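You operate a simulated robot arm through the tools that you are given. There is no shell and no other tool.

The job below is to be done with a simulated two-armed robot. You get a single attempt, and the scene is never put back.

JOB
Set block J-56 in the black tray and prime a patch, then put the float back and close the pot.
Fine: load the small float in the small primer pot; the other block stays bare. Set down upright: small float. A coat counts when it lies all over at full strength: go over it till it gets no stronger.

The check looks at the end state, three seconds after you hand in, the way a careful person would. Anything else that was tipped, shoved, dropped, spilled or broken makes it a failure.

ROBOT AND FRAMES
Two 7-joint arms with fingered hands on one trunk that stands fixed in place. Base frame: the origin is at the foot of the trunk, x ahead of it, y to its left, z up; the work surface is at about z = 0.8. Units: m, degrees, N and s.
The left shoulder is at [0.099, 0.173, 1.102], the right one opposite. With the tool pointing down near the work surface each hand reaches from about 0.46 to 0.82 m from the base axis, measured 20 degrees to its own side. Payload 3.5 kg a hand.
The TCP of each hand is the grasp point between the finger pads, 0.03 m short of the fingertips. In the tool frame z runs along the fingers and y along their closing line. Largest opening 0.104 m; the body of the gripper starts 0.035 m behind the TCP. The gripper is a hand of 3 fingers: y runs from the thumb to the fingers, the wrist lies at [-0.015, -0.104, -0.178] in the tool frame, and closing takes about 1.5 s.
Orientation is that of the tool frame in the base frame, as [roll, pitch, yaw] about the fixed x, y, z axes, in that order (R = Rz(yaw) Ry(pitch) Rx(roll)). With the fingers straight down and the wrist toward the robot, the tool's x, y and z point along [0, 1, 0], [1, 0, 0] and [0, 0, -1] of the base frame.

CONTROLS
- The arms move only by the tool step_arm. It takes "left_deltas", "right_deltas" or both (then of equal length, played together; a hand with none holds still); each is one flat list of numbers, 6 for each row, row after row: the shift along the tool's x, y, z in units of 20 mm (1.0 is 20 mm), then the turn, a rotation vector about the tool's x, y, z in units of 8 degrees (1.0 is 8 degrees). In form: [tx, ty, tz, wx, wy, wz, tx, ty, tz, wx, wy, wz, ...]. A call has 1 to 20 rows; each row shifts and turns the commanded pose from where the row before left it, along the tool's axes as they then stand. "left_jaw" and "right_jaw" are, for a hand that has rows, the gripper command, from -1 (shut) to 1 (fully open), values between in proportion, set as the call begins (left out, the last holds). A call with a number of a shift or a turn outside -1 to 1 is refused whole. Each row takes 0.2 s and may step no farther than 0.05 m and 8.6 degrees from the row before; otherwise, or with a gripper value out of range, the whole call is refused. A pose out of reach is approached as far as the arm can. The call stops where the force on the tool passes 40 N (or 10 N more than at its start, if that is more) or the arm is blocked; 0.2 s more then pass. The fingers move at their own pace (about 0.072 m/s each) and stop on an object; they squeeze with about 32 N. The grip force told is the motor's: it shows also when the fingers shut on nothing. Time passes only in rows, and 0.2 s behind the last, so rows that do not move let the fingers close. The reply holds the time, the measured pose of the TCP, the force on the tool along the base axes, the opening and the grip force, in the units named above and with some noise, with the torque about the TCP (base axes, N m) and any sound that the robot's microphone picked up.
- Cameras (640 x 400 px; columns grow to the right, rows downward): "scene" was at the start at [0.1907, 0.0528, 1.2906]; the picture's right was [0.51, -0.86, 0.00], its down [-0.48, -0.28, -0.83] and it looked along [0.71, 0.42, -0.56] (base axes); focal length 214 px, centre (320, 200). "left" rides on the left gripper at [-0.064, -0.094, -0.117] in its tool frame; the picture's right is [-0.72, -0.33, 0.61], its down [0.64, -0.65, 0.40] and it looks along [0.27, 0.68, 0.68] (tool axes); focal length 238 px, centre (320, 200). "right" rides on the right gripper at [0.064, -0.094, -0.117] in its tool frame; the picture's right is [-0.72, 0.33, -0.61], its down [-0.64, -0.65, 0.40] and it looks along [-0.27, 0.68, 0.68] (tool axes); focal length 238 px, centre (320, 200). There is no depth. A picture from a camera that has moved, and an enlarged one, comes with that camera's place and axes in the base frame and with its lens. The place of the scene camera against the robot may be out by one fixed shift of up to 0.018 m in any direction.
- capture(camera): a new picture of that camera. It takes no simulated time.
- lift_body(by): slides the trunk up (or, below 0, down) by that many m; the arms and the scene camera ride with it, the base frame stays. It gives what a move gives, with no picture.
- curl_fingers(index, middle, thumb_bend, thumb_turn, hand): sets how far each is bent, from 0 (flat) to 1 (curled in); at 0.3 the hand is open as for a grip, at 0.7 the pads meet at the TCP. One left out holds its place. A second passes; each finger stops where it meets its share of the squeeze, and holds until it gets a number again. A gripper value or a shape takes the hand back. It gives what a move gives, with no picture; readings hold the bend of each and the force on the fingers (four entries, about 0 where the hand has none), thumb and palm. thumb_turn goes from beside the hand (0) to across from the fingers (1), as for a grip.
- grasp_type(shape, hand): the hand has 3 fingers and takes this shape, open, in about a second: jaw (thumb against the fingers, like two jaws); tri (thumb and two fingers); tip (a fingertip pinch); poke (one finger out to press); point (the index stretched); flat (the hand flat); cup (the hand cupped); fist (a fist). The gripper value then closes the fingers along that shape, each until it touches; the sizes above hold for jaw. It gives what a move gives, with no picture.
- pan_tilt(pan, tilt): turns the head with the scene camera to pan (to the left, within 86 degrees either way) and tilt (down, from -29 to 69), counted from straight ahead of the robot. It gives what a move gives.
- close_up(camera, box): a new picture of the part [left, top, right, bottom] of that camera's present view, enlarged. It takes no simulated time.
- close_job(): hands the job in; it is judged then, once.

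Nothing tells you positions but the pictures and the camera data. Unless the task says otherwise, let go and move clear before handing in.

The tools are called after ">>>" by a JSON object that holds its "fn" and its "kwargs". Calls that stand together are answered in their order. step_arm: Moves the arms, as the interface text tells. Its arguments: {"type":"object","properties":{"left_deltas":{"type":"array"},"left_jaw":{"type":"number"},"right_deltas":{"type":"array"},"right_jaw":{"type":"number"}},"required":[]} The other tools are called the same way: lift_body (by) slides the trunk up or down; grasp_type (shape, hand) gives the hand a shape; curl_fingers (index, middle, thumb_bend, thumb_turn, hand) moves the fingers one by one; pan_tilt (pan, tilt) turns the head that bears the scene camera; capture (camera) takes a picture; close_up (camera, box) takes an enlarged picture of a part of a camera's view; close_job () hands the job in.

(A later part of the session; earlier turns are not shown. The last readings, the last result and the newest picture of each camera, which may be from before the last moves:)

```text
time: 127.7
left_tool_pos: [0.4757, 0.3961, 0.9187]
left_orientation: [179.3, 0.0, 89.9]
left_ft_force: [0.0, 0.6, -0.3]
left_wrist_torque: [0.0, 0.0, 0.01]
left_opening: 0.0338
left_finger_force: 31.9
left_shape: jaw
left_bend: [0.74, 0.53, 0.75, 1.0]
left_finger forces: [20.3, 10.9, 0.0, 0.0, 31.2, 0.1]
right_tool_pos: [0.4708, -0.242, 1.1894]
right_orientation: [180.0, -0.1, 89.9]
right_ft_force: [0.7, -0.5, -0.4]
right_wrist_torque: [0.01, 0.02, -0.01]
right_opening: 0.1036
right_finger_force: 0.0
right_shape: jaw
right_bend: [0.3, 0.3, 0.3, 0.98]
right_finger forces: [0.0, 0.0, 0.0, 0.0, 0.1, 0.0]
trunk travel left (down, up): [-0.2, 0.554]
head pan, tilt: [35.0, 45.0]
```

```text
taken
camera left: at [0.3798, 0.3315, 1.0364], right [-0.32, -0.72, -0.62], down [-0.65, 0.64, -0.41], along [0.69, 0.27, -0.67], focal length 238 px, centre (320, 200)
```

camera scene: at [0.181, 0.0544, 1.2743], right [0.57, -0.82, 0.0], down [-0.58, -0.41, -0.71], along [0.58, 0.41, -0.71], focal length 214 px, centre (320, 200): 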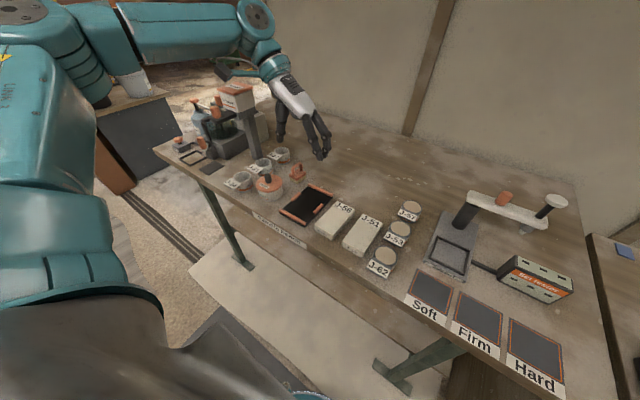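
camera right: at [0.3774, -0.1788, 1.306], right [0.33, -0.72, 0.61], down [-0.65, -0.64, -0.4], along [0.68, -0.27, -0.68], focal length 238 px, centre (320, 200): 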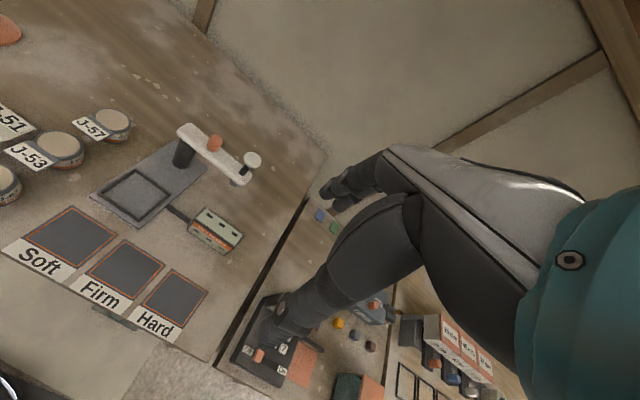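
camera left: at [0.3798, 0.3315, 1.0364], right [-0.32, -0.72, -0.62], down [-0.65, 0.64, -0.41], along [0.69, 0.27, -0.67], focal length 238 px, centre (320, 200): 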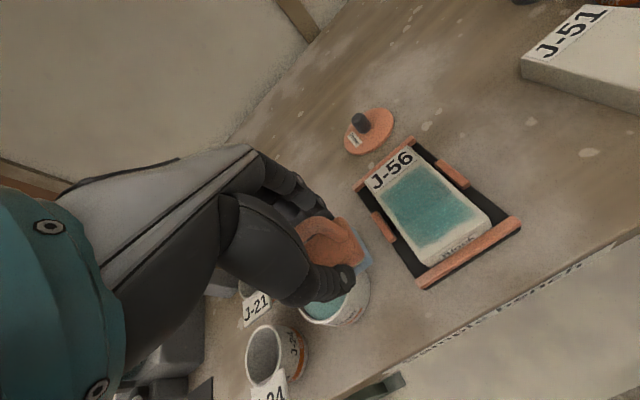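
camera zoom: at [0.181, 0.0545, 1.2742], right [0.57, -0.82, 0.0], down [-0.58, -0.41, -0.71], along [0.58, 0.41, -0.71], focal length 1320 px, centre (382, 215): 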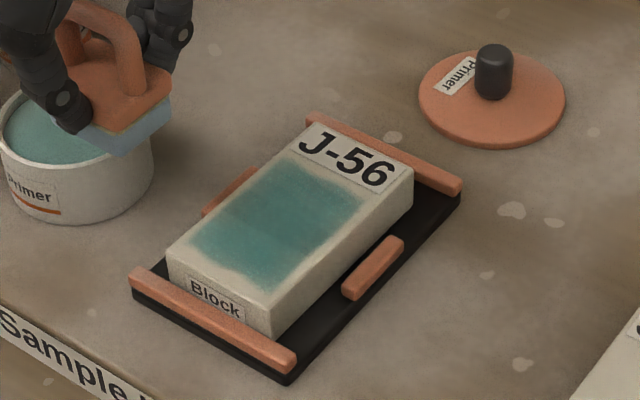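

The coat is a well-defined rectangle about 70 x 46 mm on the block but not yet fully uniform. I'll continue with lighter pressure, moving over the far end and touching down again.

>>> {"fn": "step_arm", "kwargs": {"left_deltas": [-1, 0.6, 0, 0, 0, 0, -1, 0.6, 0, 0, 0, 0, -1, 0.6, 0, 0, 0, 0, -1, 0.6, 0, 0, 0, 0, -0.2, 0, 0.7, 0, 0, 0, 0, 0, 0.8, 0, 0, 0, 0, 0, 0.3, 0, 0, 0, 0, 0, 0.1, 0, 0, 0, 0, 0, 0, 0, 0, 0]}}

```text
time: 129.7
left_tool_pos: [0.5242, 0.3117, 0.8819]
left_orientation: [179.2, 0.1, 89.9]
left_ft_force: [-0.2, 0.7, -1.1]
left_wrist_torque: [0.0, -0.03, -0.04]
left_opening: 0.0334
left_finger_force: 32.6
left_shape: jaw
left_bend: [0.74, 0.53, 0.75, 1.0]
left_finger forces: [20.4, 10.9, 0.0, 0.0, 31.2, 0.0]
right_tool_pos: [0.4718, -0.2422, 1.1897]
right_orientation: [180.0, -0.1, 89.9]
right_ft_force: [0.5, -1.4, -0.2]
right_wrist_torque: [-0.02, -0.02, 0.0]
right_opening: 0.1039
right_finger_force: 0.0
right_shape: jaw
right_bend: [0.3, 0.3, 0.3, 0.98]
right_finger forces: [0.0, 0.1, 0.0, 0.1, 0.0, 0.0]
trunk travel left (down, up): [-0.2, 0.554]
head pan, tilt: [35.0, 45.0]
```

>>> {"fn": "step_arm", "kwargs": {"left_deltas": [0, 0, 0.1, 0, 0, 0, 0, 0, 0.05, 0, 0, 0, 0, 0, 0, 0, 0, 0]}}

```text
time: 130.5
left_tool_pos: [0.5248, 0.312, 0.8799]
left_orientation: [179.0, 0.0, 90.0]
left_ft_force: [0.8, 0.6, 11.6]
left_wrist_torque: [-0.06, -0.01, 0.0]
left_opening: 0.0336
left_finger_force: 32.1
left_shape: jaw
left_bend: [0.74, 0.53, 0.75, 1.0]
left_finger forces: [20.9, 11.3, 0.0, 0.0, 32.0, 0.0]
right_tool_pos: [0.4708, -0.2428, 1.1902]
right_orientation: [-180.0, -0.1, 90.0]
right_ft_force: [0.5, 0.5, 0.3]
right_wrist_torque: [0.0, 0.01, 0.0]
right_opening: 0.1035
right_finger_force: 0.0
right_shape: jaw
right_bend: [0.3, 0.3, 0.3, 0.98]
right_finger forces: [0.1, 0.1, 0.0, 0.0, 0.0, 0.0]
trunk travel left (down, up): [-0.2, 0.554]
head pan, tilt: [35.0, 45.0]
```

>>> {"fn": "step_arm", "kwargs": {"left_deltas": [0, -0.4, -0.04, 0, 0, 0, 0, -0.5, 0, 0, 0, 0, 0, -0.5, 0, 0, 0, 0, 0, -0.5, 0, 0, 0, 0, 0, -0.5, 0, 0, 0, 0, 0, -0.45, 0, 0, 0, 0, 0.6, 0, 0, 0, 0, 0, 0, 0.45, 0, 0, 0, 0, 0, 0.5, 0, 0, 0, 0, 0, 0.5, 0, 0, 0, 0, 0, 0.5, 0, 0, 0, 0, 0, 0.5, 0, 0, 0, 0, 0, 0.4, 0, 0, 0, 0, -0.6, 0, 0, 0, 0, 0, 0, -0.45, 0, 0, 0, 0, 0, -0.5, 0, 0, 0, 0, 0, -0.5, 0, 0, 0, 0, 0, -0.5, 0, 0, 0, 0, 0, -0.5, 0, 0, 0, 0, 0, -0.4, 0, 0, 0, 0]}}

>>> {"fn": "close_up", "kwargs": {"camera": "scene", "box": [275, 165, 345, 230]}}

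```text
time: 134.7
left_tool_pos: [0.4675, 0.3098, 0.8791]
left_orientation: [179.1, 0.0, 90.0]
left_ft_force: [4.8, -0.1, 11.1]
left_wrist_torque: [0.01, -0.14, 0.02]
left_opening: 0.0339
left_finger_force: 31.9
left_shape: jaw
left_bend: [0.74, 0.53, 0.75, 1.0]
left_finger forces: [22.1, 12.7, 0.1, 0.0, 30.9, 0.1]
right_tool_pos: [0.4706, -0.2431, 1.1888]
right_orientation: [-180.0, 0.1, 90.0]
right_ft_force: [0.2, -0.4, -0.5]
right_wrist_torque: [0.01, -0.01, -0.04]
right_opening: 0.1038
right_finger_force: 0.1
right_shape: jaw
right_bend: [0.3, 0.3, 0.3, 0.98]
right_finger forces: [0.0, 0.1, 0.1, 0.0, 0.0, 0.0]
trunk travel left (down, up): [-0.2, 0.554]
head pan, tilt: [35.0, 45.0]
```

```text
6.15 times, centred on (310, 198) of scene
camera zoom: at [0.1806, 0.054, 1.2744], right [0.57, -0.82, 0.0], down [-0.58, -0.41, -0.71], along [0.58, 0.41, -0.71], focal length 1320 px, centre (382, 215)
```

zoom: 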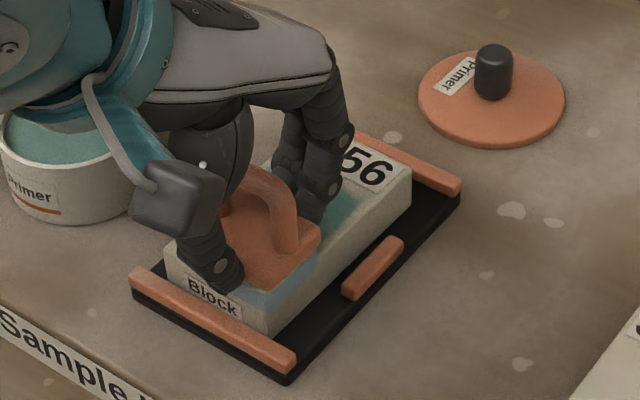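

Block steady now. Another round of strokes, then inspect.

>>> {"fn": "step_arm", "kwargs": {"left_deltas": [0.35, 0.4, 0, 0, 0, 0, 0, 0.5, 0, 0, 0, 0, 0, 0.5, 0, 0, 0, 0, 0, 0.5, 0, 0, 0, 0, 0, 0.5, 0, 0, 0, 0, 0, 0.45, 0, 0, 0, 0, 0.35, -0.45, 0, 0, 0, 0, 0, -0.5, 0, 0, 0, 0, 0, -0.5, 0, 0, 0, 0, 0, -0.5, 0, 0, 0, 0, 0, -0.5, 0, 0, 0, 0, 0, -0.4, 0, 0, 0, 0, -0.8, 0, 0, 0, 0, 0, 0, 0.4, 0, 0, 0, 0, 0, 0.5, 0, 0, 0, 0, 0, 0.5, 0, 0, 0, 0, 0, 0.5, 0, 0, 0, 0, 0, 0.5, 0, 0, 0, 0, 0, 0.45, 0, 0, 0, 0]}}

>>> {"fn": "step_arm", "kwargs": {"left_deltas": [0, 0, -0.3, 0, 0, 0, 0, 0, -0.8, 0, 0, 0, 0.8, -0.6, -0.9, 0, 0, 0, 1, -0.6, 0, 0, 0, 0, 1, -0.6, 0, 0, 0, 0, 1, -0.6, 0, 0, 0, 0, 0.3, 0, 0, 0, 0, 0, 0, 0, 0, 0, 0, 0]}}

>>> {"fn": "close_up", "kwargs": {"camera": "left", "box": [360, 150, 500, 290]}}

>>> {"fn": "close_up", "kwargs": {"camera": "scene", "box": [275, 165, 345, 230]}}

```text
time: 138.7
left_tool_pos: [0.5241, 0.3089, 0.8799]
left_orientation: [179.4, 0.1, 90.0]
left_ft_force: [-2.0, 0.2, 5.0]
left_wrist_torque: [-0.05, 0.1, 0.0]
left_opening: 0.0339
left_finger_force: 32.1
left_shape: jaw
left_bend: [0.74, 0.54, 0.74, 1.0]
left_finger forces: [20.1, 10.9, 0.0, 0.0, 33.5, 0.0]
right_tool_pos: [0.4706, -0.2423, 1.1905]
right_orientation: [179.9, 0.0, 90.0]
right_ft_force: [0.3, 0.2, 0.7]
right_wrist_torque: [0.01, 0.03, 0.03]
right_opening: 0.1036
right_finger_force: 0.1
right_shape: jaw
right_bend: [0.3, 0.3, 0.3, 0.98]
right_finger forces: [0.1, 0.0, 0.1, 0.1, 0.0, 0.0]
trunk travel left (down, up): [-0.2, 0.554]
head pan, tilt: [35.0, 45.0]
```

```text
time: 140.5
left_tool_pos: [0.4749, 0.3924, 0.9192]
left_orientation: [179.2, 0.0, 89.9]
left_ft_force: [0.7, -0.6, -0.2]
left_wrist_torque: [-0.02, 0.0, 0.0]
left_opening: 0.0334
left_finger_force: 31.7
left_shape: jaw
left_bend: [0.74, 0.54, 0.74, 1.0]
left_finger forces: [20.2, 10.9, 0.0, 0.0, 31.1, 0.0]
right_tool_pos: [0.4716, -0.2423, 1.1884]
right_orientation: [-180.0, -0.1, 90.0]
right_ft_force: [0.1, -0.5, 0.7]
right_wrist_torque: [0.0, -0.01, -0.03]
right_opening: 0.1036
right_finger_force: 0.0
right_shape: jaw
right_bend: [0.3, 0.3, 0.3, 0.98]
right_finger forces: [0.1, 0.0, 0.0, 0.0, 0.1, 0.0]
trunk travel left (down, up): [-0.2, 0.554]
head pan, tilt: [35.0, 45.0]
```

```text
2.86 times, centred on (430, 220) of left
camera zoom: at [0.3785, 0.3276, 1.0369], right [-0.32, -0.72, -0.62], down [-0.65, 0.64, -0.41], along [0.69, 0.27, -0.67], focal length 681 px, centre (6, 143)
```

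zoom: 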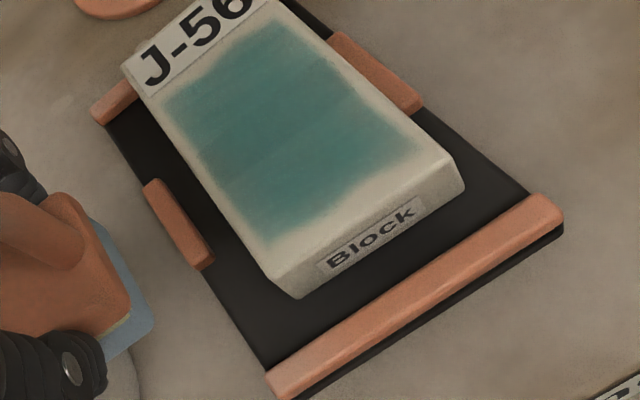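

```text
6.15 times, centred on (310, 198) of scene
camera zoom: at [0.181, 0.0545, 1.2743], right [0.57, -0.82, 0.0], down [-0.58, -0.41, -0.71], along [0.58, 0.41, -0.71], focal length 1320 px, centre (382, 215)
```

zoom: 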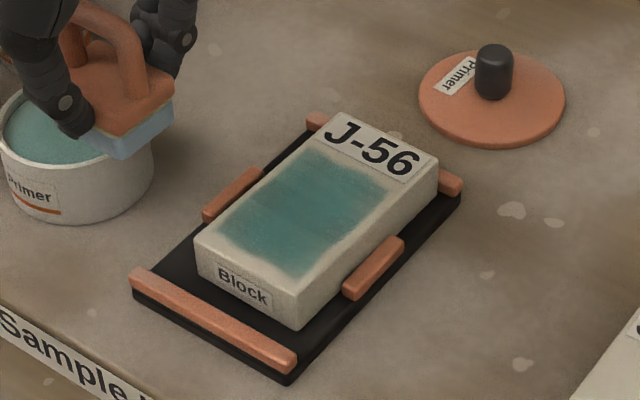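

The patch looks much more even. I'll zoom in to judge uniformity.

>>> {"fn": "close_up", "kwargs": {"camera": "left", "box": [380, 150, 480, 250]}}

>>> {"fn": "close_up", "kwargs": {"camera": "scene", "box": [290, 175, 325, 215]}}

```text
4.00 times, centred on (430, 200) of left
camera zoom: at [0.3785, 0.3276, 1.0369], right [-0.32, -0.72, -0.62], down [-0.65, 0.64, -0.41], along [0.69, 0.27, -0.67], focal length 953 px, centre (-120, 200)
```

zoom: 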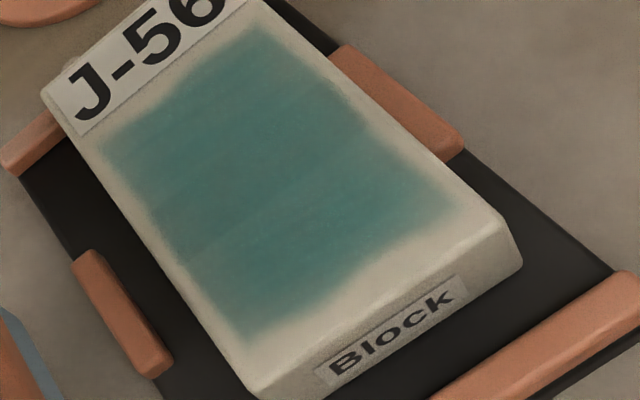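

```text
10.00 times, centred on (308, 195) of scene
camera zoom: at [0.181, 0.0545, 1.2743], right [0.57, -0.82, 0.0], down [-0.58, -0.41, -0.71], along [0.58, 0.41, -0.71], focal length 2145 px, centre (445, 250)
```

zoom: 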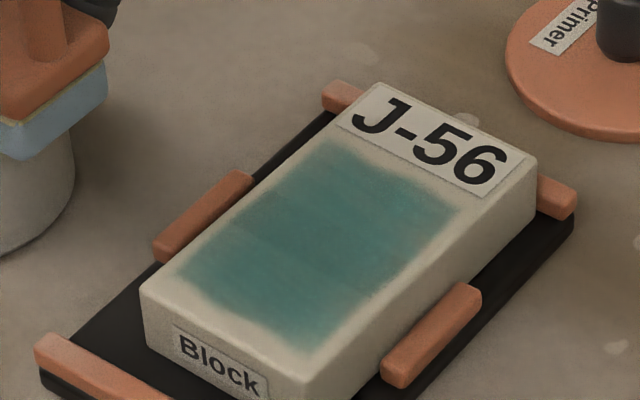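

Nearly uniform, slightly lighter toward the near end. I'll reload the float once more to be safe: back over the pot centre.

>>> {"fn": "step_arm", "kwargs": {"left_deltas": [0.8, 0.2, 0, 0, 0, 0, 0.8, 0.2, 0, 0, 0, 0, 0.8, 0.25, 0, 0, 0, 0, 0, 0, 0.5, 0, 0, 0, 0, 0, 0.5, 0, 0, 0, 0, 0, 0, 0, 0, 0]}}

>>> {"fn": "close_up", "kwargs": {"camera": "left", "box": [260, 180, 420, 320]}}

>>> {"fn": "close_up", "kwargs": {"camera": "scene", "box": [230, 130, 310, 200]}}

```text
time: 141.9
left_tool_pos: [0.489, 0.4388, 0.8977]
left_orientation: [179.3, 0.0, 90.0]
left_ft_force: [-0.2, -0.2, -0.4]
left_wrist_torque: [-0.02, 0.0, -0.01]
left_opening: 0.0337
left_finger_force: 32.3
left_shape: jaw
left_bend: [0.74, 0.54, 0.74, 1.0]
left_finger forces: [20.3, 10.8, 0.0, 0.0, 31.1, 0.1]
right_tool_pos: [0.4712, -0.2419, 1.1892]
right_orientation: [180.0, 0.0, 90.0]
right_ft_force: [-0.3, 0.6, -0.4]
right_wrist_torque: [0.01, 0.0, 0.01]
right_opening: 0.1035
right_finger_force: 0.0
right_shape: jaw
right_bend: [0.3, 0.3, 0.3, 0.98]
right_finger forces: [0.0, 0.1, 0.0, 0.0, 0.1, 0.1]
trunk travel left (down, up): [-0.2, 0.554]
head pan, tilt: [35.0, 45.0]
```

```text
2.86 times, centred on (340, 250) of left
camera zoom: at [0.3931, 0.3746, 1.0161], right [-0.32, -0.72, -0.62], down [-0.65, 0.64, -0.41], along [0.69, 0.27, -0.67], focal length 681 px, centre (263, 57)
```

zoom: 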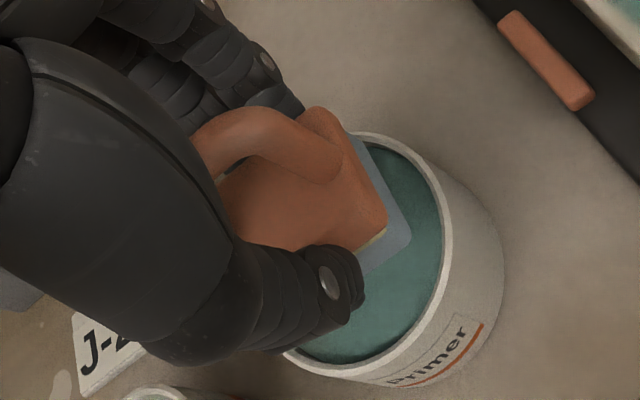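

```text
5.71 times, centred on (270, 165) of scene
camera zoom: at [0.181, 0.0545, 1.2743], right [0.57, -0.82, 0.0], down [-0.58, -0.41, -0.71], along [0.58, 0.41, -0.71], focal length 1226 px, centre (606, 400)
```

zoom: 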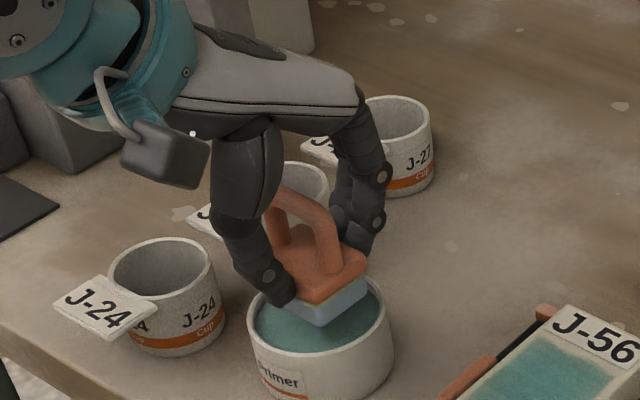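

>>> {"fn": "step_arm", "kwargs": {"left_deltas": [0.1, -0.05, 0.2, 0, 0, 0, 0, 0, 0.25, 0, 0, 0, 0, 0, 0.15, 0, 0, 0, 0, 0, 0, 0, 0, 0]}}

>>> {"fn": "step_arm", "kwargs": {"left_deltas": [0, 0, 0.1, 0, 0, 0, 0, 0, 0, 0, 0, 0, 0, 0, 0, 0, 0, 0, 0, 0, 0, 0, 0, 0]}}

```text
time: 142.9
left_tool_pos: [0.4888, 0.4416, 0.8863]
left_orientation: [179.3, 0.0, 90.0]
left_ft_force: [-0.9, 0.2, -0.8]
left_wrist_torque: [-0.01, 0.0, 0.01]
left_opening: 0.0337
left_finger_force: 32.4
left_shape: jaw
left_bend: [0.74, 0.54, 0.74, 1.0]
left_finger forces: [20.2, 10.9, 0.0, 0.0, 31.0, 0.0]
right_tool_pos: [0.4696, -0.2418, 1.189]
right_orientation: [-180.0, -0.1, 90.0]
right_ft_force: [-1.0, 0.8, 0.5]
right_wrist_torque: [-0.02, -0.01, 0.0]
right_opening: 0.1038
right_finger_force: 0.1
right_shape: jaw
right_bend: [0.3, 0.3, 0.3, 0.98]
right_finger forces: [0.1, 0.0, 0.0, 0.1, 0.1, 0.0]
trunk travel left (down, up): [-0.2, 0.554]
head pan, tilt: [35.0, 45.0]
```

```text
time: 143.9
left_tool_pos: [0.4893, 0.4402, 0.8859]
left_orientation: [179.3, 0.0, 90.0]
left_ft_force: [-0.2, 0.0, 0.8]
left_wrist_torque: [0.02, 0.04, 0.02]
left_opening: 0.0336
left_finger_force: 32.2
left_shape: jaw
left_bend: [0.74, 0.54, 0.74, 1.0]
left_finger forces: [20.1, 10.8, 0.0, 0.0, 31.2, 0.0]
right_tool_pos: [0.4701, -0.2414, 1.1889]
right_orientation: [-179.9, 0.0, 90.1]
right_ft_force: [-0.7, 0.1, -0.6]
right_wrist_torque: [-0.02, -0.03, 0.01]
right_opening: 0.1035
right_finger_force: 0.1
right_shape: jaw
right_bend: [0.3, 0.3, 0.3, 0.98]
right_finger forces: [0.0, 0.0, 0.1, 0.0, 0.0, 0.0]
trunk travel left (down, up): [-0.2, 0.554]
head pan, tilt: [35.0, 45.0]
```

>>> {"fn": "step_arm", "kwargs": {"left_deltas": [0, 0, 0.1, 0, 0, 0, 0, 0, 0, 0, 0, 0, 0, 0, 0, 0, 0, 0, 0, 0, 0, 0, 0, 0]}}

>>> {"fn": "step_arm", "kwargs": {"left_deltas": [0, 0, 0.06, 0, 0, 0, 0, 0, 0, 0, 0, 0, 0, 0, 0, 0, 0, 0]}}

```text
time: 144.9
left_tool_pos: [0.489, 0.4406, 0.8833]
left_orientation: [179.2, 0.1, 90.0]
left_ft_force: [1.1, 2.2, 5.1]
left_wrist_torque: [0.01, 0.03, -0.02]
left_opening: 0.0335
left_finger_force: 32.1
left_shape: jaw
left_bend: [0.74, 0.54, 0.74, 1.0]
left_finger forces: [20.9, 11.2, 0.1, 0.0, 31.1, 0.0]
right_tool_pos: [0.4694, -0.2425, 1.1893]
right_orientation: [-180.0, 0.0, 90.0]
right_ft_force: [-0.9, 0.0, -0.1]
right_wrist_torque: [0.01, -0.02, 0.0]
right_opening: 0.1033
right_finger_force: 0.0
right_shape: jaw
right_bend: [0.3, 0.3, 0.3, 0.98]
right_finger forces: [0.0, 0.0, 0.0, 0.0, 0.0, 0.0]
trunk travel left (down, up): [-0.2, 0.554]
head pan, tilt: [35.0, 45.0]
```

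```text
time: 145.7
left_tool_pos: [0.4883, 0.4396, 0.8838]
left_orientation: [179.2, 0.0, 90.0]
left_ft_force: [1.8, 1.5, 9.2]
left_wrist_torque: [0.0, 0.09, -0.03]
left_opening: 0.0331
left_finger_force: 32.3
left_shape: jaw
left_bend: [0.74, 0.53, 0.75, 1.0]
left_finger forces: [21.4, 11.6, 0.0, 0.0, 31.3, 0.0]
right_tool_pos: [0.4703, -0.2422, 1.1894]
right_orientation: [-180.0, 0.0, 90.1]
right_ft_force: [0.5, 0.2, 0.0]
right_wrist_torque: [0.03, 0.04, 0.02]
right_opening: 0.1036
right_finger_force: 0.1
right_shape: jaw
right_bend: [0.3, 0.3, 0.3, 0.98]
right_finger forces: [0.0, 0.1, 0.0, 0.0, 0.0, 0.1]
trunk travel left (down, up): [-0.2, 0.554]
head pan, tilt: [35.0, 45.0]
```

Loaded again. I'll lift out and return to the block, this time with lighter pressure so the block doesn't slide.

>>> {"fn": "step_arm", "kwargs": {"left_deltas": [0, 0, -0.2, 0, 0, 0, 0, 0, -0.4, 0, 0, 0, 0, 0, -0.7, 0, 0, 0, 0, 0, -0.7, 0, 0, 0, -0.7, 0.2, 0, 0, 0, 0, -0.95, 0.3, 0, 0, 0, 0, -0.95, 0.3, 0, 0, 0, 0, -0.95, 0.3, 0, 0, 0, 0, -0.95, 0.3, 0, 0, 0, 0, -0.95, 0.3, 0, 0, 0, 0, -0.85, 0.3, 0.2, 0, 0, 0, 0, 0, 0.7, 0, 0, 0, 0, 0, 0.8, 0, 0, 0, 0, 0, 0.3, 0, 0, 0, 0, 0, 0, 0, 0, 0]}}

>>> {"fn": "close_up", "kwargs": {"camera": "left", "box": [260, 180, 460, 340]}}

>>> {"fn": "close_up", "kwargs": {"camera": "scene", "box": [240, 150, 345, 230]}}

```text
time: 148.9
left_tool_pos: [0.5278, 0.3146, 0.8812]
left_orientation: [179.1, 0.0, 90.1]
left_ft_force: [-0.4, 0.2, -0.9]
left_wrist_torque: [-0.01, 0.03, 0.01]
left_opening: 0.0333
left_finger_force: 31.8
left_shape: jaw
left_bend: [0.74, 0.54, 0.74, 1.0]
left_finger forces: [20.1, 10.5, 0.0, 0.1, 30.6, 0.1]
right_tool_pos: [0.4703, -0.2415, 1.1895]
right_orientation: [-180.0, 0.0, 90.0]
right_ft_force: [0.0, -0.1, 0.0]
right_wrist_torque: [-0.01, 0.03, 0.02]
right_opening: 0.1041
right_finger_force: 0.0
right_shape: jaw
right_bend: [0.3, 0.3, 0.3, 0.98]
right_finger forces: [0.0, 0.0, 0.0, 0.0, 0.0, 0.0]
trunk travel left (down, up): [-0.2, 0.554]
head pan, tilt: [35.0, 45.0]
```

```text
2.50 times, centred on (360, 260) of left
camera zoom: at [0.4325, 0.2504, 0.9993], right [-0.32, -0.72, -0.62], down [-0.65, 0.64, -0.41], along [0.69, 0.27, -0.67], focal length 596 px, centre (220, 50)
```

zoom: 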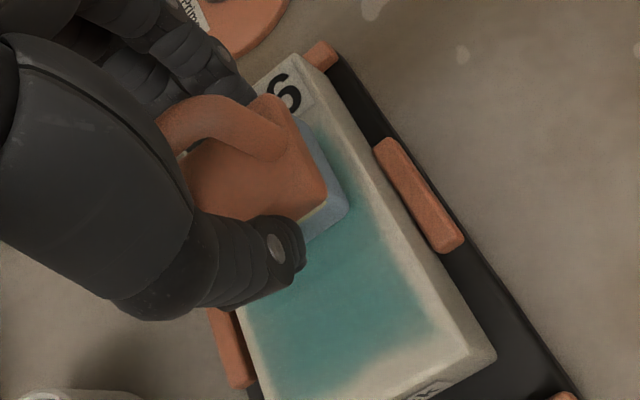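

```text
5.00 times, centred on (292, 190) of scene
camera zoom: at [0.181, 0.0545, 1.2743], right [0.57, -0.82, 0.0], down [-0.58, -0.41, -0.71], along [0.58, 0.41, -0.71], focal length 1072 px, centre (458, 250)
```

zoom: 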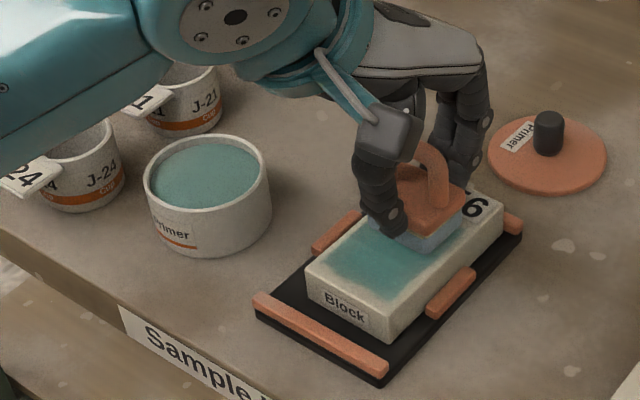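

>>> {"fn": "step_arm", "kwargs": {"left_deltas": [0, 0, 0.08, 0, 0, 0, 0, 0, 0, 0, 0, 0]}}

```text
time: 149.5
left_tool_pos: [0.5284, 0.3149, 0.8806]
left_orientation: [179.1, -0.1, 89.9]
left_ft_force: [0.4, 0.1, -0.5]
left_wrist_torque: [0.01, 0.03, -0.04]
left_opening: 0.0332
left_finger_force: 31.7
left_shape: jaw
left_bend: [0.74, 0.54, 0.74, 1.0]
left_finger forces: [20.0, 10.6, 0.1, 0.0, 30.6, 0.0]
right_tool_pos: [0.47, -0.2427, 1.1892]
right_orientation: [-179.9, 0.0, 90.0]
right_ft_force: [0.3, 0.0, 0.4]
right_wrist_torque: [-0.01, 0.01, -0.01]
right_opening: 0.1036
right_finger_force: 0.0
right_shape: jaw
right_bend: [0.3, 0.3, 0.3, 0.98]
right_finger forces: [0.0, 0.0, 0.0, 0.0, 0.0, 0.1]
trunk travel left (down, up): [-0.2, 0.554]
head pan, tilt: [35.0, 45.0]
```

>>> {"fn": "step_arm", "kwargs": {"left_deltas": [0, 0, 0.06, 0, 0, 0, 0, 0, 0, 0, 0, 0]}}

```text
time: 150.1
left_tool_pos: [0.5289, 0.314, 0.8799]
left_orientation: [179.3, 0.0, 89.9]
left_ft_force: [-0.3, -1.1, 1.3]
left_wrist_torque: [0.03, 0.01, 0.02]
left_opening: 0.0335
left_finger_force: 31.6
left_shape: jaw
left_bend: [0.74, 0.54, 0.74, 1.0]
left_finger forces: [19.8, 10.9, 0.0, 0.1, 31.4, 0.1]
right_tool_pos: [0.4699, -0.2433, 1.1898]
right_orientation: [180.0, 0.0, 90.0]
right_ft_force: [0.7, 0.2, 1.0]
right_wrist_torque: [0.0, 0.02, -0.01]
right_opening: 0.1035
right_finger_force: 0.1
right_shape: jaw
right_bend: [0.3, 0.3, 0.3, 0.98]
right_finger forces: [0.0, 0.0, 0.1, 0.0, 0.1, 0.1]
trunk travel left (down, up): [-0.2, 0.554]
head pan, tilt: [35.0, 45.0]
```

>>> {"fn": "step_arm", "kwargs": {"left_deltas": [0, -0.2, 0.05, 0, 0, 0, 0, -0.45, 0, 0, 0, 0, 0, -0.5, 0, 0, 0, 0, 0, -0.5, 0, 0, 0, 0, 0, -0.5, 0, 0, 0, 0, 0, -0.45, 0, 0, 0, 0, -0.35, 0, 0, 0, 0, 0, 0, 0.5, 0, 0, 0, 0, 0, 0.5, 0, 0, 0, 0, 0, 0.5, 0, 0, 0, 0, 0, 0.5, 0, 0, 0, 0, 0, 0.5, 0, 0, 0, 0, 0.7, 0, 0, 0, 0, 0, 0, -0.5, 0, 0, 0, 0, 0, -0.5, 0, 0, 0, 0, 0, -0.5, 0, 0, 0, 0, 0, -0.5, 0, 0, 0, 0, 0, -0.5, 0, 0, 0, 0]}}

>>> {"fn": "close_up", "kwargs": {"camera": "scene", "box": [275, 165, 345, 230]}}

```text
time: 153.9
left_tool_pos: [0.4768, 0.3197, 0.8786]
left_orientation: [179.2, 0.0, 89.9]
left_ft_force: [2.1, -0.4, 8.4]
left_wrist_torque: [0.03, -0.11, 0.03]
left_opening: 0.0336
left_finger_force: 31.6
left_shape: jaw
left_bend: [0.74, 0.54, 0.74, 1.0]
left_finger forces: [21.6, 11.9, 0.1, 0.1, 31.1, 0.0]
right_tool_pos: [0.4697, -0.2426, 1.1898]
right_orientation: [-179.9, 0.1, 89.9]
right_ft_force: [0.8, 0.1, -1.0]
right_wrist_torque: [0.01, 0.0, -0.02]
right_opening: 0.1037
right_finger_force: 0.1
right_shape: jaw
right_bend: [0.3, 0.3, 0.3, 0.98]
right_finger forces: [0.1, 0.0, 0.1, 0.1, 0.0, 0.0]
trunk travel left (down, up): [-0.2, 0.554]
head pan, tilt: [35.0, 45.0]
```

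```text
6.15 times, centred on (310, 198) of scene
camera zoom: at [0.1804, 0.0541, 1.2744], right [0.57, -0.82, 0.0], down [-0.58, -0.41, -0.71], along [0.58, 0.41, -0.71], focal length 1320 px, centre (382, 215)
```

zoom: 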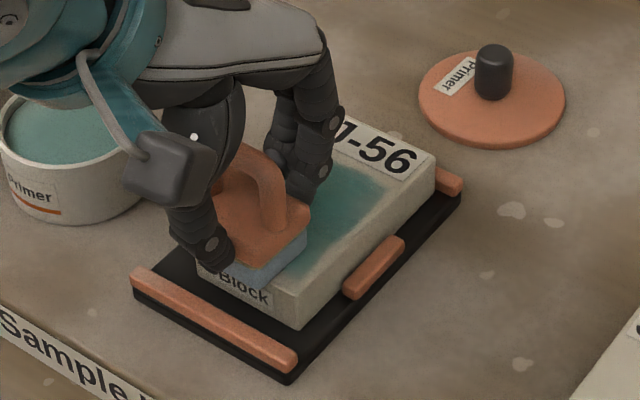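

Block holding still now. Another round covering all lanes and both ends.

>>> {"fn": "step_arm", "kwargs": {"left_deltas": [-0.35, -0.1, 0, 0, 0, 0, -0.35, 0, 0, 0, 0, 0, 0, 0.5, 0, 0, 0, 0, 0, 0.5, 0, 0, 0, 0, 0, 0.5, 0, 0, 0, 0, 0, 0.5, 0, 0, 0, 0, 0, 0.5, 0, 0, 0, 0, 0.35, 0.2, 0, 0, 0, 0, 0.35, 0, 0, 0, 0, 0, 0, -0.5, 0, 0, 0, 0, 0, -0.5, 0, 0, 0, 0, 0, -0.5, 0, 0, 0, 0, 0, -0.5, 0, 0, 0, 0, 0, -0.5, 0, 0, 0, 0, -0.35, -0.15, 0, 0, 0, 0, 0, 0.5, 0, 0, 0, 0, 0, 0.5, 0, 0, 0, 0, 0, 0.5, 0, 0, 0, 0, 0, 0.5, 0, 0, 0, 0, 0, 0.5, 0, 0, 0, 0]}}

>>> {"fn": "step_arm", "kwargs": {"left_deltas": [0, 0, -0.3, 0, 0, 0, 0, 0, -0.8, 0, 0, 0, 0.8, -0.6, -0.9, 0, 0, 0, 1, -0.6, 0, 0, 0, 0, 1, -0.6, 0, 0, 0, 0, 1, -0.6, 0, 0, 0, 0, 0.1, 0, 0, 0, 0, 0, 0, 0, 0, 0, 0, 0]}}

>>> {"fn": "close_up", "kwargs": {"camera": "left", "box": [380, 150, 480, 250]}}

>>> {"fn": "close_up", "kwargs": {"camera": "scene", "box": [290, 175, 325, 215]}}

```text
time: 158.1
left_tool_pos: [0.5261, 0.3146, 0.8787]
left_orientation: [179.3, -0.1, 90.0]
left_ft_force: [0.1, -0.1, -0.2]
left_wrist_torque: [-0.03, 0.0, 0.01]
left_opening: 0.0335
left_finger_force: 32.3
left_shape: jaw
left_bend: [0.74, 0.54, 0.74, 1.0]
left_finger forces: [20.4, 10.6, 0.0, 0.0, 31.1, 0.1]
right_tool_pos: [0.4704, -0.2421, 1.1886]
right_orientation: [180.0, 0.1, 90.1]
right_ft_force: [-0.6, 0.9, -1.3]
right_wrist_torque: [0.0, 0.0, -0.03]
right_opening: 0.1037
right_finger_force: 0.0
right_shape: jaw
right_bend: [0.3, 0.3, 0.3, 0.98]
right_finger forces: [0.0, 0.0, 0.1, 0.0, 0.1, 0.0]
trunk travel left (down, up): [-0.2, 0.554]
head pan, tilt: [35.0, 45.0]
```

```text
time: 159.9
left_tool_pos: [0.4776, 0.3926, 0.9177]
left_orientation: [179.4, 0.0, 90.0]
left_ft_force: [0.4, 0.3, -0.2]
left_wrist_torque: [-0.02, -0.01, 0.02]
left_opening: 0.0333
left_finger_force: 32.0
left_shape: jaw
left_bend: [0.74, 0.54, 0.74, 1.0]
left_finger forces: [20.3, 10.6, 0.1, 0.0, 30.8, 0.1]
right_tool_pos: [0.4712, -0.2416, 1.1899]
right_orientation: [-180.0, 0.0, 89.9]
right_ft_force: [0.0, -0.4, -0.2]
right_wrist_torque: [-0.01, 0.02, -0.03]
right_opening: 0.1036
right_finger_force: 0.0
right_shape: jaw
right_bend: [0.3, 0.3, 0.3, 0.98]
right_finger forces: [0.0, 0.0, 0.0, 0.0, 0.0, 0.0]
trunk travel left (down, up): [-0.2, 0.554]
head pan, tilt: [35.0, 45.0]
```

```text
4.00 times, centred on (430, 200) of left
camera zoom: at [0.3815, 0.3275, 1.0355], right [-0.32, -0.72, -0.62], down [-0.65, 0.64, -0.41], along [0.69, 0.27, -0.67], focal length 953 px, centre (-120, 200)
```

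zoom: 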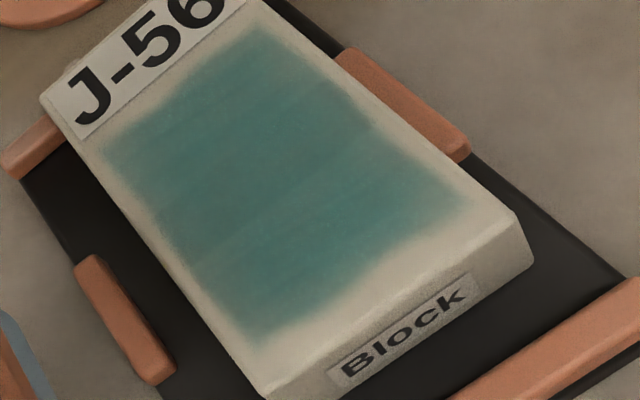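

```text
10.00 times, centred on (308, 195) of scene
camera zoom: at [0.181, 0.0545, 1.2743], right [0.57, -0.82, 0.0], down [-0.58, -0.41, -0.71], along [0.58, 0.41, -0.71], focal length 2145 px, centre (445, 250)
```

zoom: 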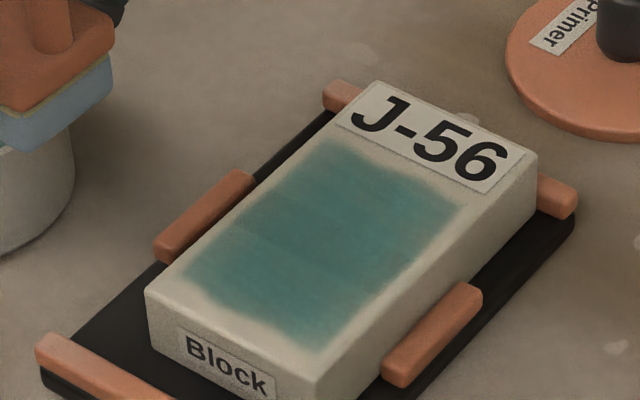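

The colour seems to have levelled off. For certainty I'll do one more full round with steady contact, starting at the far end by the label.

>>> {"fn": "step_arm", "kwargs": {"left_deltas": [-0.9, 0.65, 0, 0, 0, 0, -1, 0.65, 0, 0, 0, 0, -1, 0.65, 0, 0, 0, 0, -0.9, 0.65, 0, 0, 0, 0, -0.2, 0, 0.7, 0, 0, 0, 0, 0, 0.8, 0, 0, 0, 0, 0, 0.4, 0, 0, 0, 0, 0, 0.08, 0, 0, 0, 0, 0, 0, 0, 0, 0]}}

>>> {"fn": "step_arm", "kwargs": {"left_deltas": [0, 0, 0.06, 0, 0, 0, 0, 0, 0, 0, 0, 0]}}

```text
time: 161.9
left_tool_pos: [0.5304, 0.3124, 0.8795]
left_orientation: [179.2, -0.1, 90.0]
left_ft_force: [-0.1, -0.1, 0.1]
left_wrist_torque: [0.0, 0.02, -0.03]
left_opening: 0.0339
left_finger_force: 32.4
left_shape: jaw
left_bend: [0.74, 0.54, 0.74, 1.0]
left_finger forces: [20.3, 10.6, 0.0, 0.0, 30.8, 0.0]
right_tool_pos: [0.4715, -0.2426, 1.1898]
right_orientation: [-180.0, -0.1, 90.0]
right_ft_force: [0.6, 0.5, -0.4]
right_wrist_torque: [0.01, -0.01, -0.01]
right_opening: 0.1036
right_finger_force: 0.1
right_shape: jaw
right_bend: [0.3, 0.3, 0.3, 0.98]
right_finger forces: [0.0, 0.0, 0.0, 0.1, 0.0, 0.0]
trunk travel left (down, up): [-0.2, 0.554]
head pan, tilt: [35.0, 45.0]
```

```text
time: 162.5
left_tool_pos: [0.5294, 0.3119, 0.8782]
left_orientation: [179.1, 0.0, 90.0]
left_ft_force: [0.3, 0.0, 0.1]
left_wrist_torque: [0.01, 0.0, -0.03]
left_opening: 0.0337
left_finger_force: 31.6
left_shape: jaw
left_bend: [0.74, 0.54, 0.74, 1.0]
left_finger forces: [20.3, 10.6, 0.0, 0.1, 31.0, 0.1]
right_tool_pos: [0.4709, -0.2426, 1.1895]
right_orientation: [-180.0, 0.0, 90.0]
right_ft_force: [0.1, -0.2, -0.3]
right_wrist_torque: [0.0, -0.04, -0.01]
right_opening: 0.1035
right_finger_force: 0.1
right_shape: jaw
right_bend: [0.3, 0.3, 0.3, 0.98]
right_finger forces: [0.0, 0.1, 0.0, 0.1, 0.0, 0.0]
trunk travel left (down, up): [-0.2, 0.554]
head pan, tilt: [35.0, 45.0]
```

>>> {"fn": "step_arm", "kwargs": {"left_deltas": [0, 0, 0.06, 0, 0, 0, 0, 0, 0, 0, 0, 0]}}

>>> {"fn": "step_arm", "kwargs": {"left_deltas": [0, 0, 0.06, 0, 0, 0, 0, 0, 0, 0, 0, 0]}}

```text
time: 163.1
left_tool_pos: [0.5309, 0.312, 0.8788]
left_orientation: [179.1, 0.1, 90.1]
left_ft_force: [-1.8, -0.9, 5.9]
left_wrist_torque: [-0.02, 0.0, -0.01]
left_opening: 0.0337
left_finger_force: 31.7
left_shape: jaw
left_bend: [0.74, 0.54, 0.74, 1.0]
left_finger forces: [20.2, 10.5, 0.1, 0.0, 31.6, 0.0]
right_tool_pos: [0.4688, -0.2416, 1.189]
right_orientation: [179.9, 0.0, 90.1]
right_ft_force: [-0.4, -0.8, 0.3]
right_wrist_torque: [-0.01, -0.02, 0.0]
right_opening: 0.1035
right_finger_force: 0.1
right_shape: jaw
right_bend: [0.3, 0.3, 0.3, 0.98]
right_finger forces: [0.0, 0.1, 0.1, 0.0, 0.0, 0.2]
trunk travel left (down, up): [-0.2, 0.554]
head pan, tilt: [35.0, 45.0]
```

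```text
time: 163.7
left_tool_pos: [0.5285, 0.3125, 0.8784]
left_orientation: [179.0, -0.1, 90.1]
left_ft_force: [-1.8, 0.0, 14.5]
left_wrist_torque: [0.0, 0.03, 0.02]
left_opening: 0.034
left_finger_force: 31.8
left_shape: jaw
left_bend: [0.74, 0.54, 0.74, 1.0]
left_finger forces: [20.4, 11.0, 0.1, 0.0, 32.5, 0.1]
right_tool_pos: [0.4699, -0.2424, 1.1895]
right_orientation: [180.0, 0.0, 89.9]
right_ft_force: [0.0, -0.1, 0.5]
right_wrist_torque: [-0.01, 0.02, 0.0]
right_opening: 0.1035
right_finger_force: 0.1
right_shape: jaw
right_bend: [0.3, 0.3, 0.3, 0.98]
right_finger forces: [0.1, 0.0, 0.0, 0.0, 0.0, 0.0]
trunk travel left (down, up): [-0.2, 0.554]
head pan, tilt: [35.0, 45.0]
```

>>> {"fn": "step_arm", "kwargs": {"left_deltas": [-0.4, 0, -0.05, 0, 0, 0, 0.4, 0, 0, 0, 0, 0, 0.4, 0, 0, 0, 0, 0, 0, -0.5, 0, 0, 0, 0, 0, -0.4, 0, 0, 0, 0, -0.4, 0, 0, 0, 0, 0, -0.4, 0, 0, 0, 0, 0, 0, -0.45, 0, 0, 0, 0, 0, -0.4, 0, 0, 0, 0, 0.4, 0, 0, 0, 0, 0, 0.4, 0, 0, 0, 0, 0, 0, -0.45, 0, 0, 0, 0, 0, -0.35, 0, 0, 0, 0, -0.4, 0, 0, 0, 0, 0, -0.4, 0, 0, 0, 0, 0, 0.4, 0, 0, 0, 0, 0, 0, 0.5, 0, 0, 0, 0, 0, 0.5, 0, 0, 0, 0, 0, 0.5, 0, 0, 0, 0, 0, 0.5, 0, 0, 0, 0]}}

>>> {"fn": "step_arm", "kwargs": {"left_deltas": [0, 0, -0.3, 0, 0, 0, 0, 0, -0.8, 0, 0, 0, 0.8, -0.5, -0.9, 0, 0, 0, 1, -0.5, 0, 0, 0, 0, 1, -0.5, 0, 0, 0, 0, 1, -0.5, 0, 0, 0, 0, 0.1, 0, 0, 0, 0, 0, 0, 0, 0, 0, 0, 0]}}

>>> {"fn": "close_up", "kwargs": {"camera": "left", "box": [380, 150, 480, 250]}}

>>> {"fn": "close_up", "kwargs": {"camera": "scene", "box": [290, 175, 325, 215]}}

```text
time: 167.9
left_tool_pos: [0.5178, 0.3124, 0.8756]
left_orientation: [179.3, 0.0, 90.1]
left_ft_force: [-4.3, -0.6, 10.5]
left_wrist_torque: [-0.03, 0.07, 0.01]
left_opening: 0.0338
left_finger_force: 32.5
left_shape: jaw
left_bend: [0.74, 0.53, 0.74, 1.0]
left_finger forces: [19.5, 11.0, 0.0, 0.1, 35.0, 0.1]
right_tool_pos: [0.4703, -0.2432, 1.19]
right_orientation: [179.8, 0.0, 90.0]
right_ft_force: [0.3, -0.9, 0.2]
right_wrist_torque: [0.0, 0.0, -0.01]
right_opening: 0.1036
right_finger_force: 0.0
right_shape: jaw
right_bend: [0.3, 0.3, 0.3, 0.98]
right_finger forces: [0.0, 0.0, 0.0, 0.1, 0.1, 0.1]
trunk travel left (down, up): [-0.2, 0.554]
head pan, tilt: [35.0, 45.0]
```

```text
time: 169.7
left_tool_pos: [0.4778, 0.39, 0.9159]
left_orientation: [179.3, 0.0, 90.0]
left_ft_force: [0.3, -0.6, -0.5]
left_wrist_torque: [0.03, 0.01, -0.03]
left_opening: 0.0335
left_finger_force: 31.4
left_shape: jaw
left_bend: [0.74, 0.53, 0.74, 1.0]
left_finger forces: [20.5, 10.9, 0.0, 0.1, 31.4, 0.0]
right_tool_pos: [0.4703, -0.2427, 1.1888]
right_orientation: [180.0, 0.0, 89.9]
right_ft_force: [0.8, -0.1, 0.2]
right_wrist_torque: [0.0, 0.02, 0.01]
right_opening: 0.1036
right_finger_force: 0.1
right_shape: jaw
right_bend: [0.3, 0.3, 0.3, 0.98]
right_finger forces: [0.1, 0.0, 0.1, 0.0, 0.1, 0.0]
trunk travel left (down, up): [-0.2, 0.554]
head pan, tilt: [35.0, 45.0]
```

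```text
4.00 times, centred on (430, 200) of left
camera zoom: at [0.3818, 0.3258, 1.0324], right [-0.32, -0.72, -0.62], down [-0.65, 0.64, -0.41], along [0.69, 0.27, -0.67], focal length 953 px, centre (-120, 200)
```

zoom: 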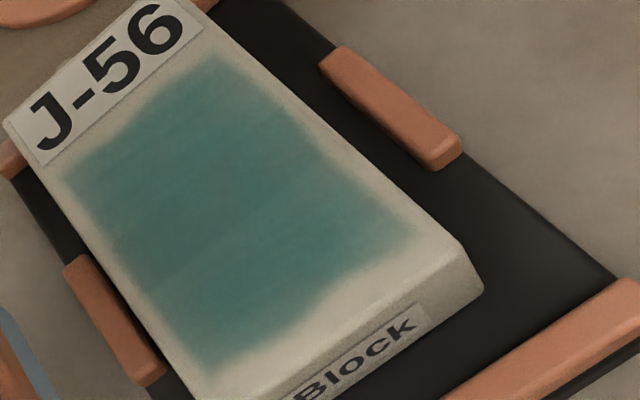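

```text
10.00 times, centred on (308, 195) of scene
camera zoom: at [0.181, 0.0545, 1.2743], right [0.57, -0.82, 0.0], down [-0.58, -0.41, -0.71], along [0.58, 0.41, -0.71], focal length 2145 px, centre (445, 250)
```

zoom: 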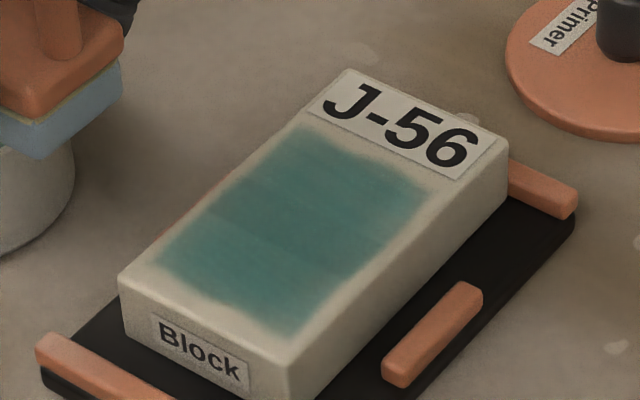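

The coat is uniform and no longer gets stronger, and the block lies flat inside all the tray's guides. Next I'll return the float to its original spot, about (0.593, 0.427), turning the hand so its length runs along x again.

>>> {"fn": "step_arm", "kwargs": {"left_deltas": [0.3, 0.8, -0.4, 0.1, 0, 0, 0.3, 0.8, -0.4, 0, 0, 0, 0.3, 0.8, -0.4, 0, 0, 0, 0.3, 0.8, 0, 0, 0, 0, 0.3, 0.8, 0, 0, 0, 0, 0, 0, 0, 0, 0, -1, 0, 0, 0, 0, 0, -1, 0, 0, 0, 0, 0, -1, 0, 0, 0, 0, 0, -1, 0, 0, 0, 0, 0, -1, 0, 0, 0, 0, 0, -1, 0, 0, 0, 0, 0, -1, 0, 0, 0, 0, 0, -1, 0, 0, 0, 0, 0, -1, 0, 0, 0, 0, 0, -1, 0, 0, 0, 0, 0, -0.69, -0.7, 0.12, 0, 0, 0, 0, -0.7, 0.12, 0, 0, 0, 0, -0.7, 0.12, 0, 0, 0, 0]}}

>>> {"fn": "capture", "kwargs": {"camera": "left"}}

>>> {"fn": "close_up", "kwargs": {"camera": "scene", "box": [230, 110, 350, 220]}}

```text
time: 173.7
left_tool_pos: [0.6008, 0.4272, 0.9392]
left_orientation: [-180.0, -0.2, 175.6]
left_ft_force: [-0.4, 0.2, -0.5]
left_wrist_torque: [0.03, 0.01, 0.0]
left_opening: 0.0335
left_finger_force: 32.0
left_shape: jaw
left_bend: [0.74, 0.53, 0.74, 1.0]
left_finger forces: [19.9, 10.6, 0.0, 0.1, 30.4, 0.0]
right_tool_pos: [0.4708, -0.2415, 1.1884]
right_orientation: [180.0, 0.0, 90.0]
right_ft_force: [-0.3, -0.5, 0.0]
right_wrist_torque: [-0.01, 0.02, -0.04]
right_opening: 0.1035
right_finger_force: 0.1
right_shape: jaw
right_bend: [0.3, 0.3, 0.3, 0.98]
right_finger forces: [0.0, 0.0, 0.1, 0.1, 0.0, 0.0]
trunk travel left (down, up): [-0.2, 0.554]
head pan, tilt: [35.0, 45.0]
```

```text
taken
camera left: at [0.6571, 0.3268, 1.0574], right [0.69, -0.38, -0.61], down [-0.69, -0.6, -0.4], along [-0.22, 0.7, -0.68], focal length 238 px, centre (320, 200)
```

left: 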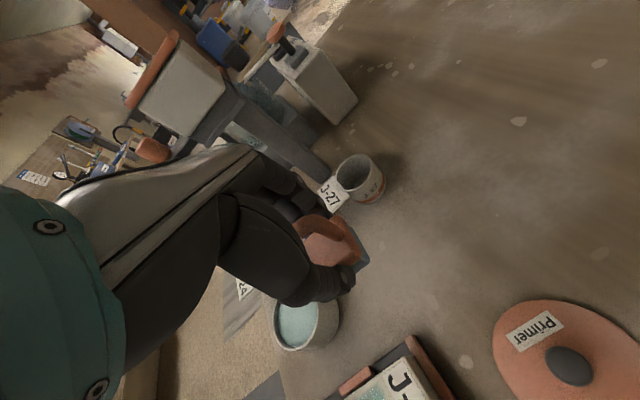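

```text
3.64 times, centred on (290, 165) of scene
camera zoom: at [0.1812, 0.0545, 1.2742], right [0.57, -0.82, 0.0], down [-0.58, -0.41, -0.71], along [0.58, 0.41, -0.71], focal length 780 px, centre (429, 327)
```

zoom: 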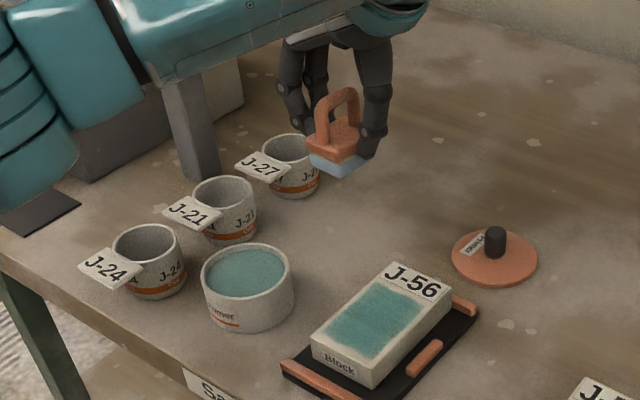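

Over the original spot. I'll lower it down, slowing near the bench.

>>> {"fn": "step_arm", "kwargs": {"left_deltas": [0, -0.15, 0.5, -0.1, 0, 0, 0, 0, 0.9, 0, 0, 0, 0, 0, 1, 0, 0, 0, 0, 0, 1, 0, 0, 0, 0, 0, 0.7, 0, 0, 0, 0, 0, 0.2, 0, 0, 0, 0, 0, 0, 0, 0, 0]}}

>>> {"fn": "close_up", "kwargs": {"camera": "left", "box": [260, 180, 420, 320]}}

>>> {"fn": "close_up", "kwargs": {"camera": "scene", "box": [255, 120, 335, 190]}}

```text
time: 175.3
left_tool_pos: [0.5998, 0.4243, 0.854]
left_orientation: [179.2, 0.1, 175.6]
left_ft_force: [1.1, 0.8, -0.9]
left_wrist_torque: [0.03, -0.04, -0.01]
left_opening: 0.0333
left_finger_force: 31.8
left_shape: jaw
left_bend: [0.74, 0.53, 0.74, 1.0]
left_finger forces: [19.9, 10.5, 0.0, 0.0, 30.3, 0.1]
right_tool_pos: [0.4708, -0.242, 1.1905]
right_orientation: [179.9, -0.1, 90.0]
right_ft_force: [0.8, -0.4, 0.0]
right_wrist_torque: [0.02, 0.0, 0.01]
right_opening: 0.1037
right_finger_force: 0.1
right_shape: jaw
right_bend: [0.3, 0.3, 0.3, 0.98]
right_finger forces: [0.0, 0.1, 0.1, 0.0, 0.0, 0.0]
trunk travel left (down, up): [-0.2, 0.554]
head pan, tilt: [35.0, 45.0]
```

```text
2.86 times, centred on (340, 250) of left
camera zoom: at [0.6562, 0.3227, 0.9709], right [0.69, -0.37, -0.62], down [-0.69, -0.6, -0.41], along [-0.21, 0.71, -0.67], focal length 681 px, centre (263, 57)
```

zoom: 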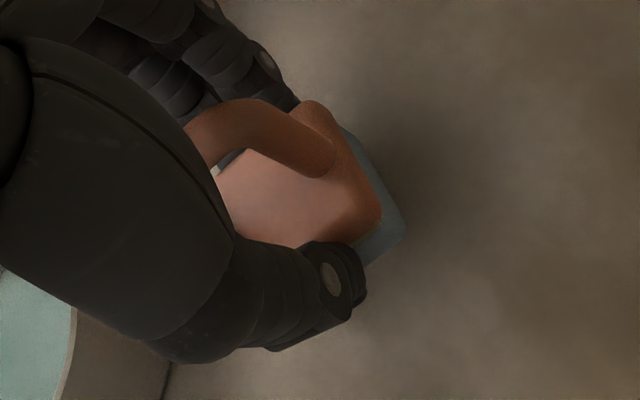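

```text
5.71 times, centred on (295, 155) of scene
camera zoom: at [0.181, 0.0545, 1.2743], right [0.57, -0.82, 0.0], down [-0.58, -0.41, -0.71], along [0.58, 0.41, -0.71], focal length 1226 px, centre (463, 457)
```

zoom: 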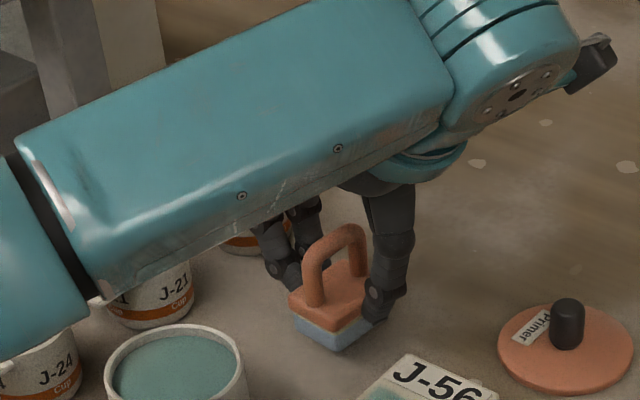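

The forearm seems lower this time, so I'll check its clearance over the cups before going further.

>>> {"fn": "capture", "kwargs": {"camera": "scene"}}

>>> {"fn": "capture", "kwargs": {"camera": "left"}}

>>> {"fn": "capture", "kwargs": {"camera": "right"}}

```text
taken
camera scene: at [0.181, 0.0545, 1.2743], right [0.57, -0.82, 0.0], down [-0.58, -0.41, -0.71], along [0.58, 0.41, -0.71], focal length 214 px, centre (320, 200)
```

scene: 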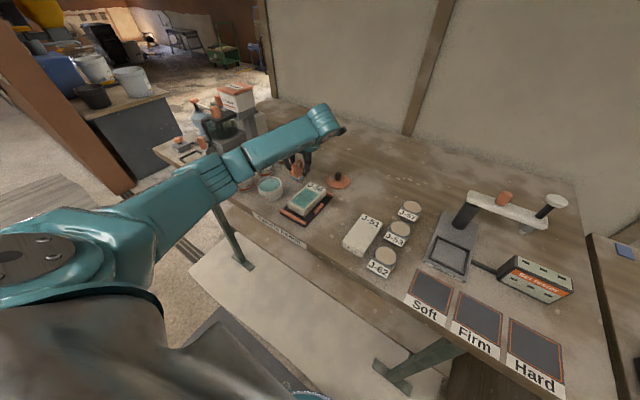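

```text
taken
camera left: at [0.6562, 0.3227, 0.9709], right [0.69, -0.37, -0.62], down [-0.69, -0.6, -0.41], along [-0.21, 0.71, -0.67], focal length 238 px, centre (320, 200)
```

left: 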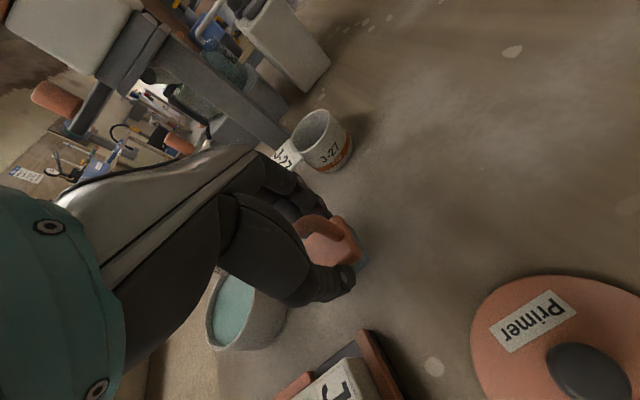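

```text
taken
camera right: at [0.3774, -0.1787, 1.306], right [0.33, -0.72, 0.61], down [-0.65, -0.64, -0.4], along [0.68, -0.27, -0.68], focal length 238 px, centre (320, 200)
```

right: 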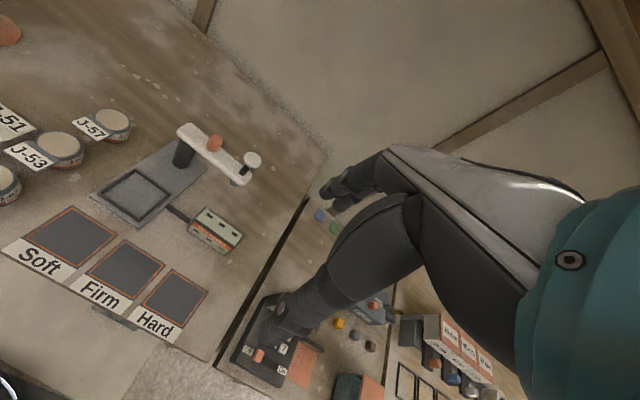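

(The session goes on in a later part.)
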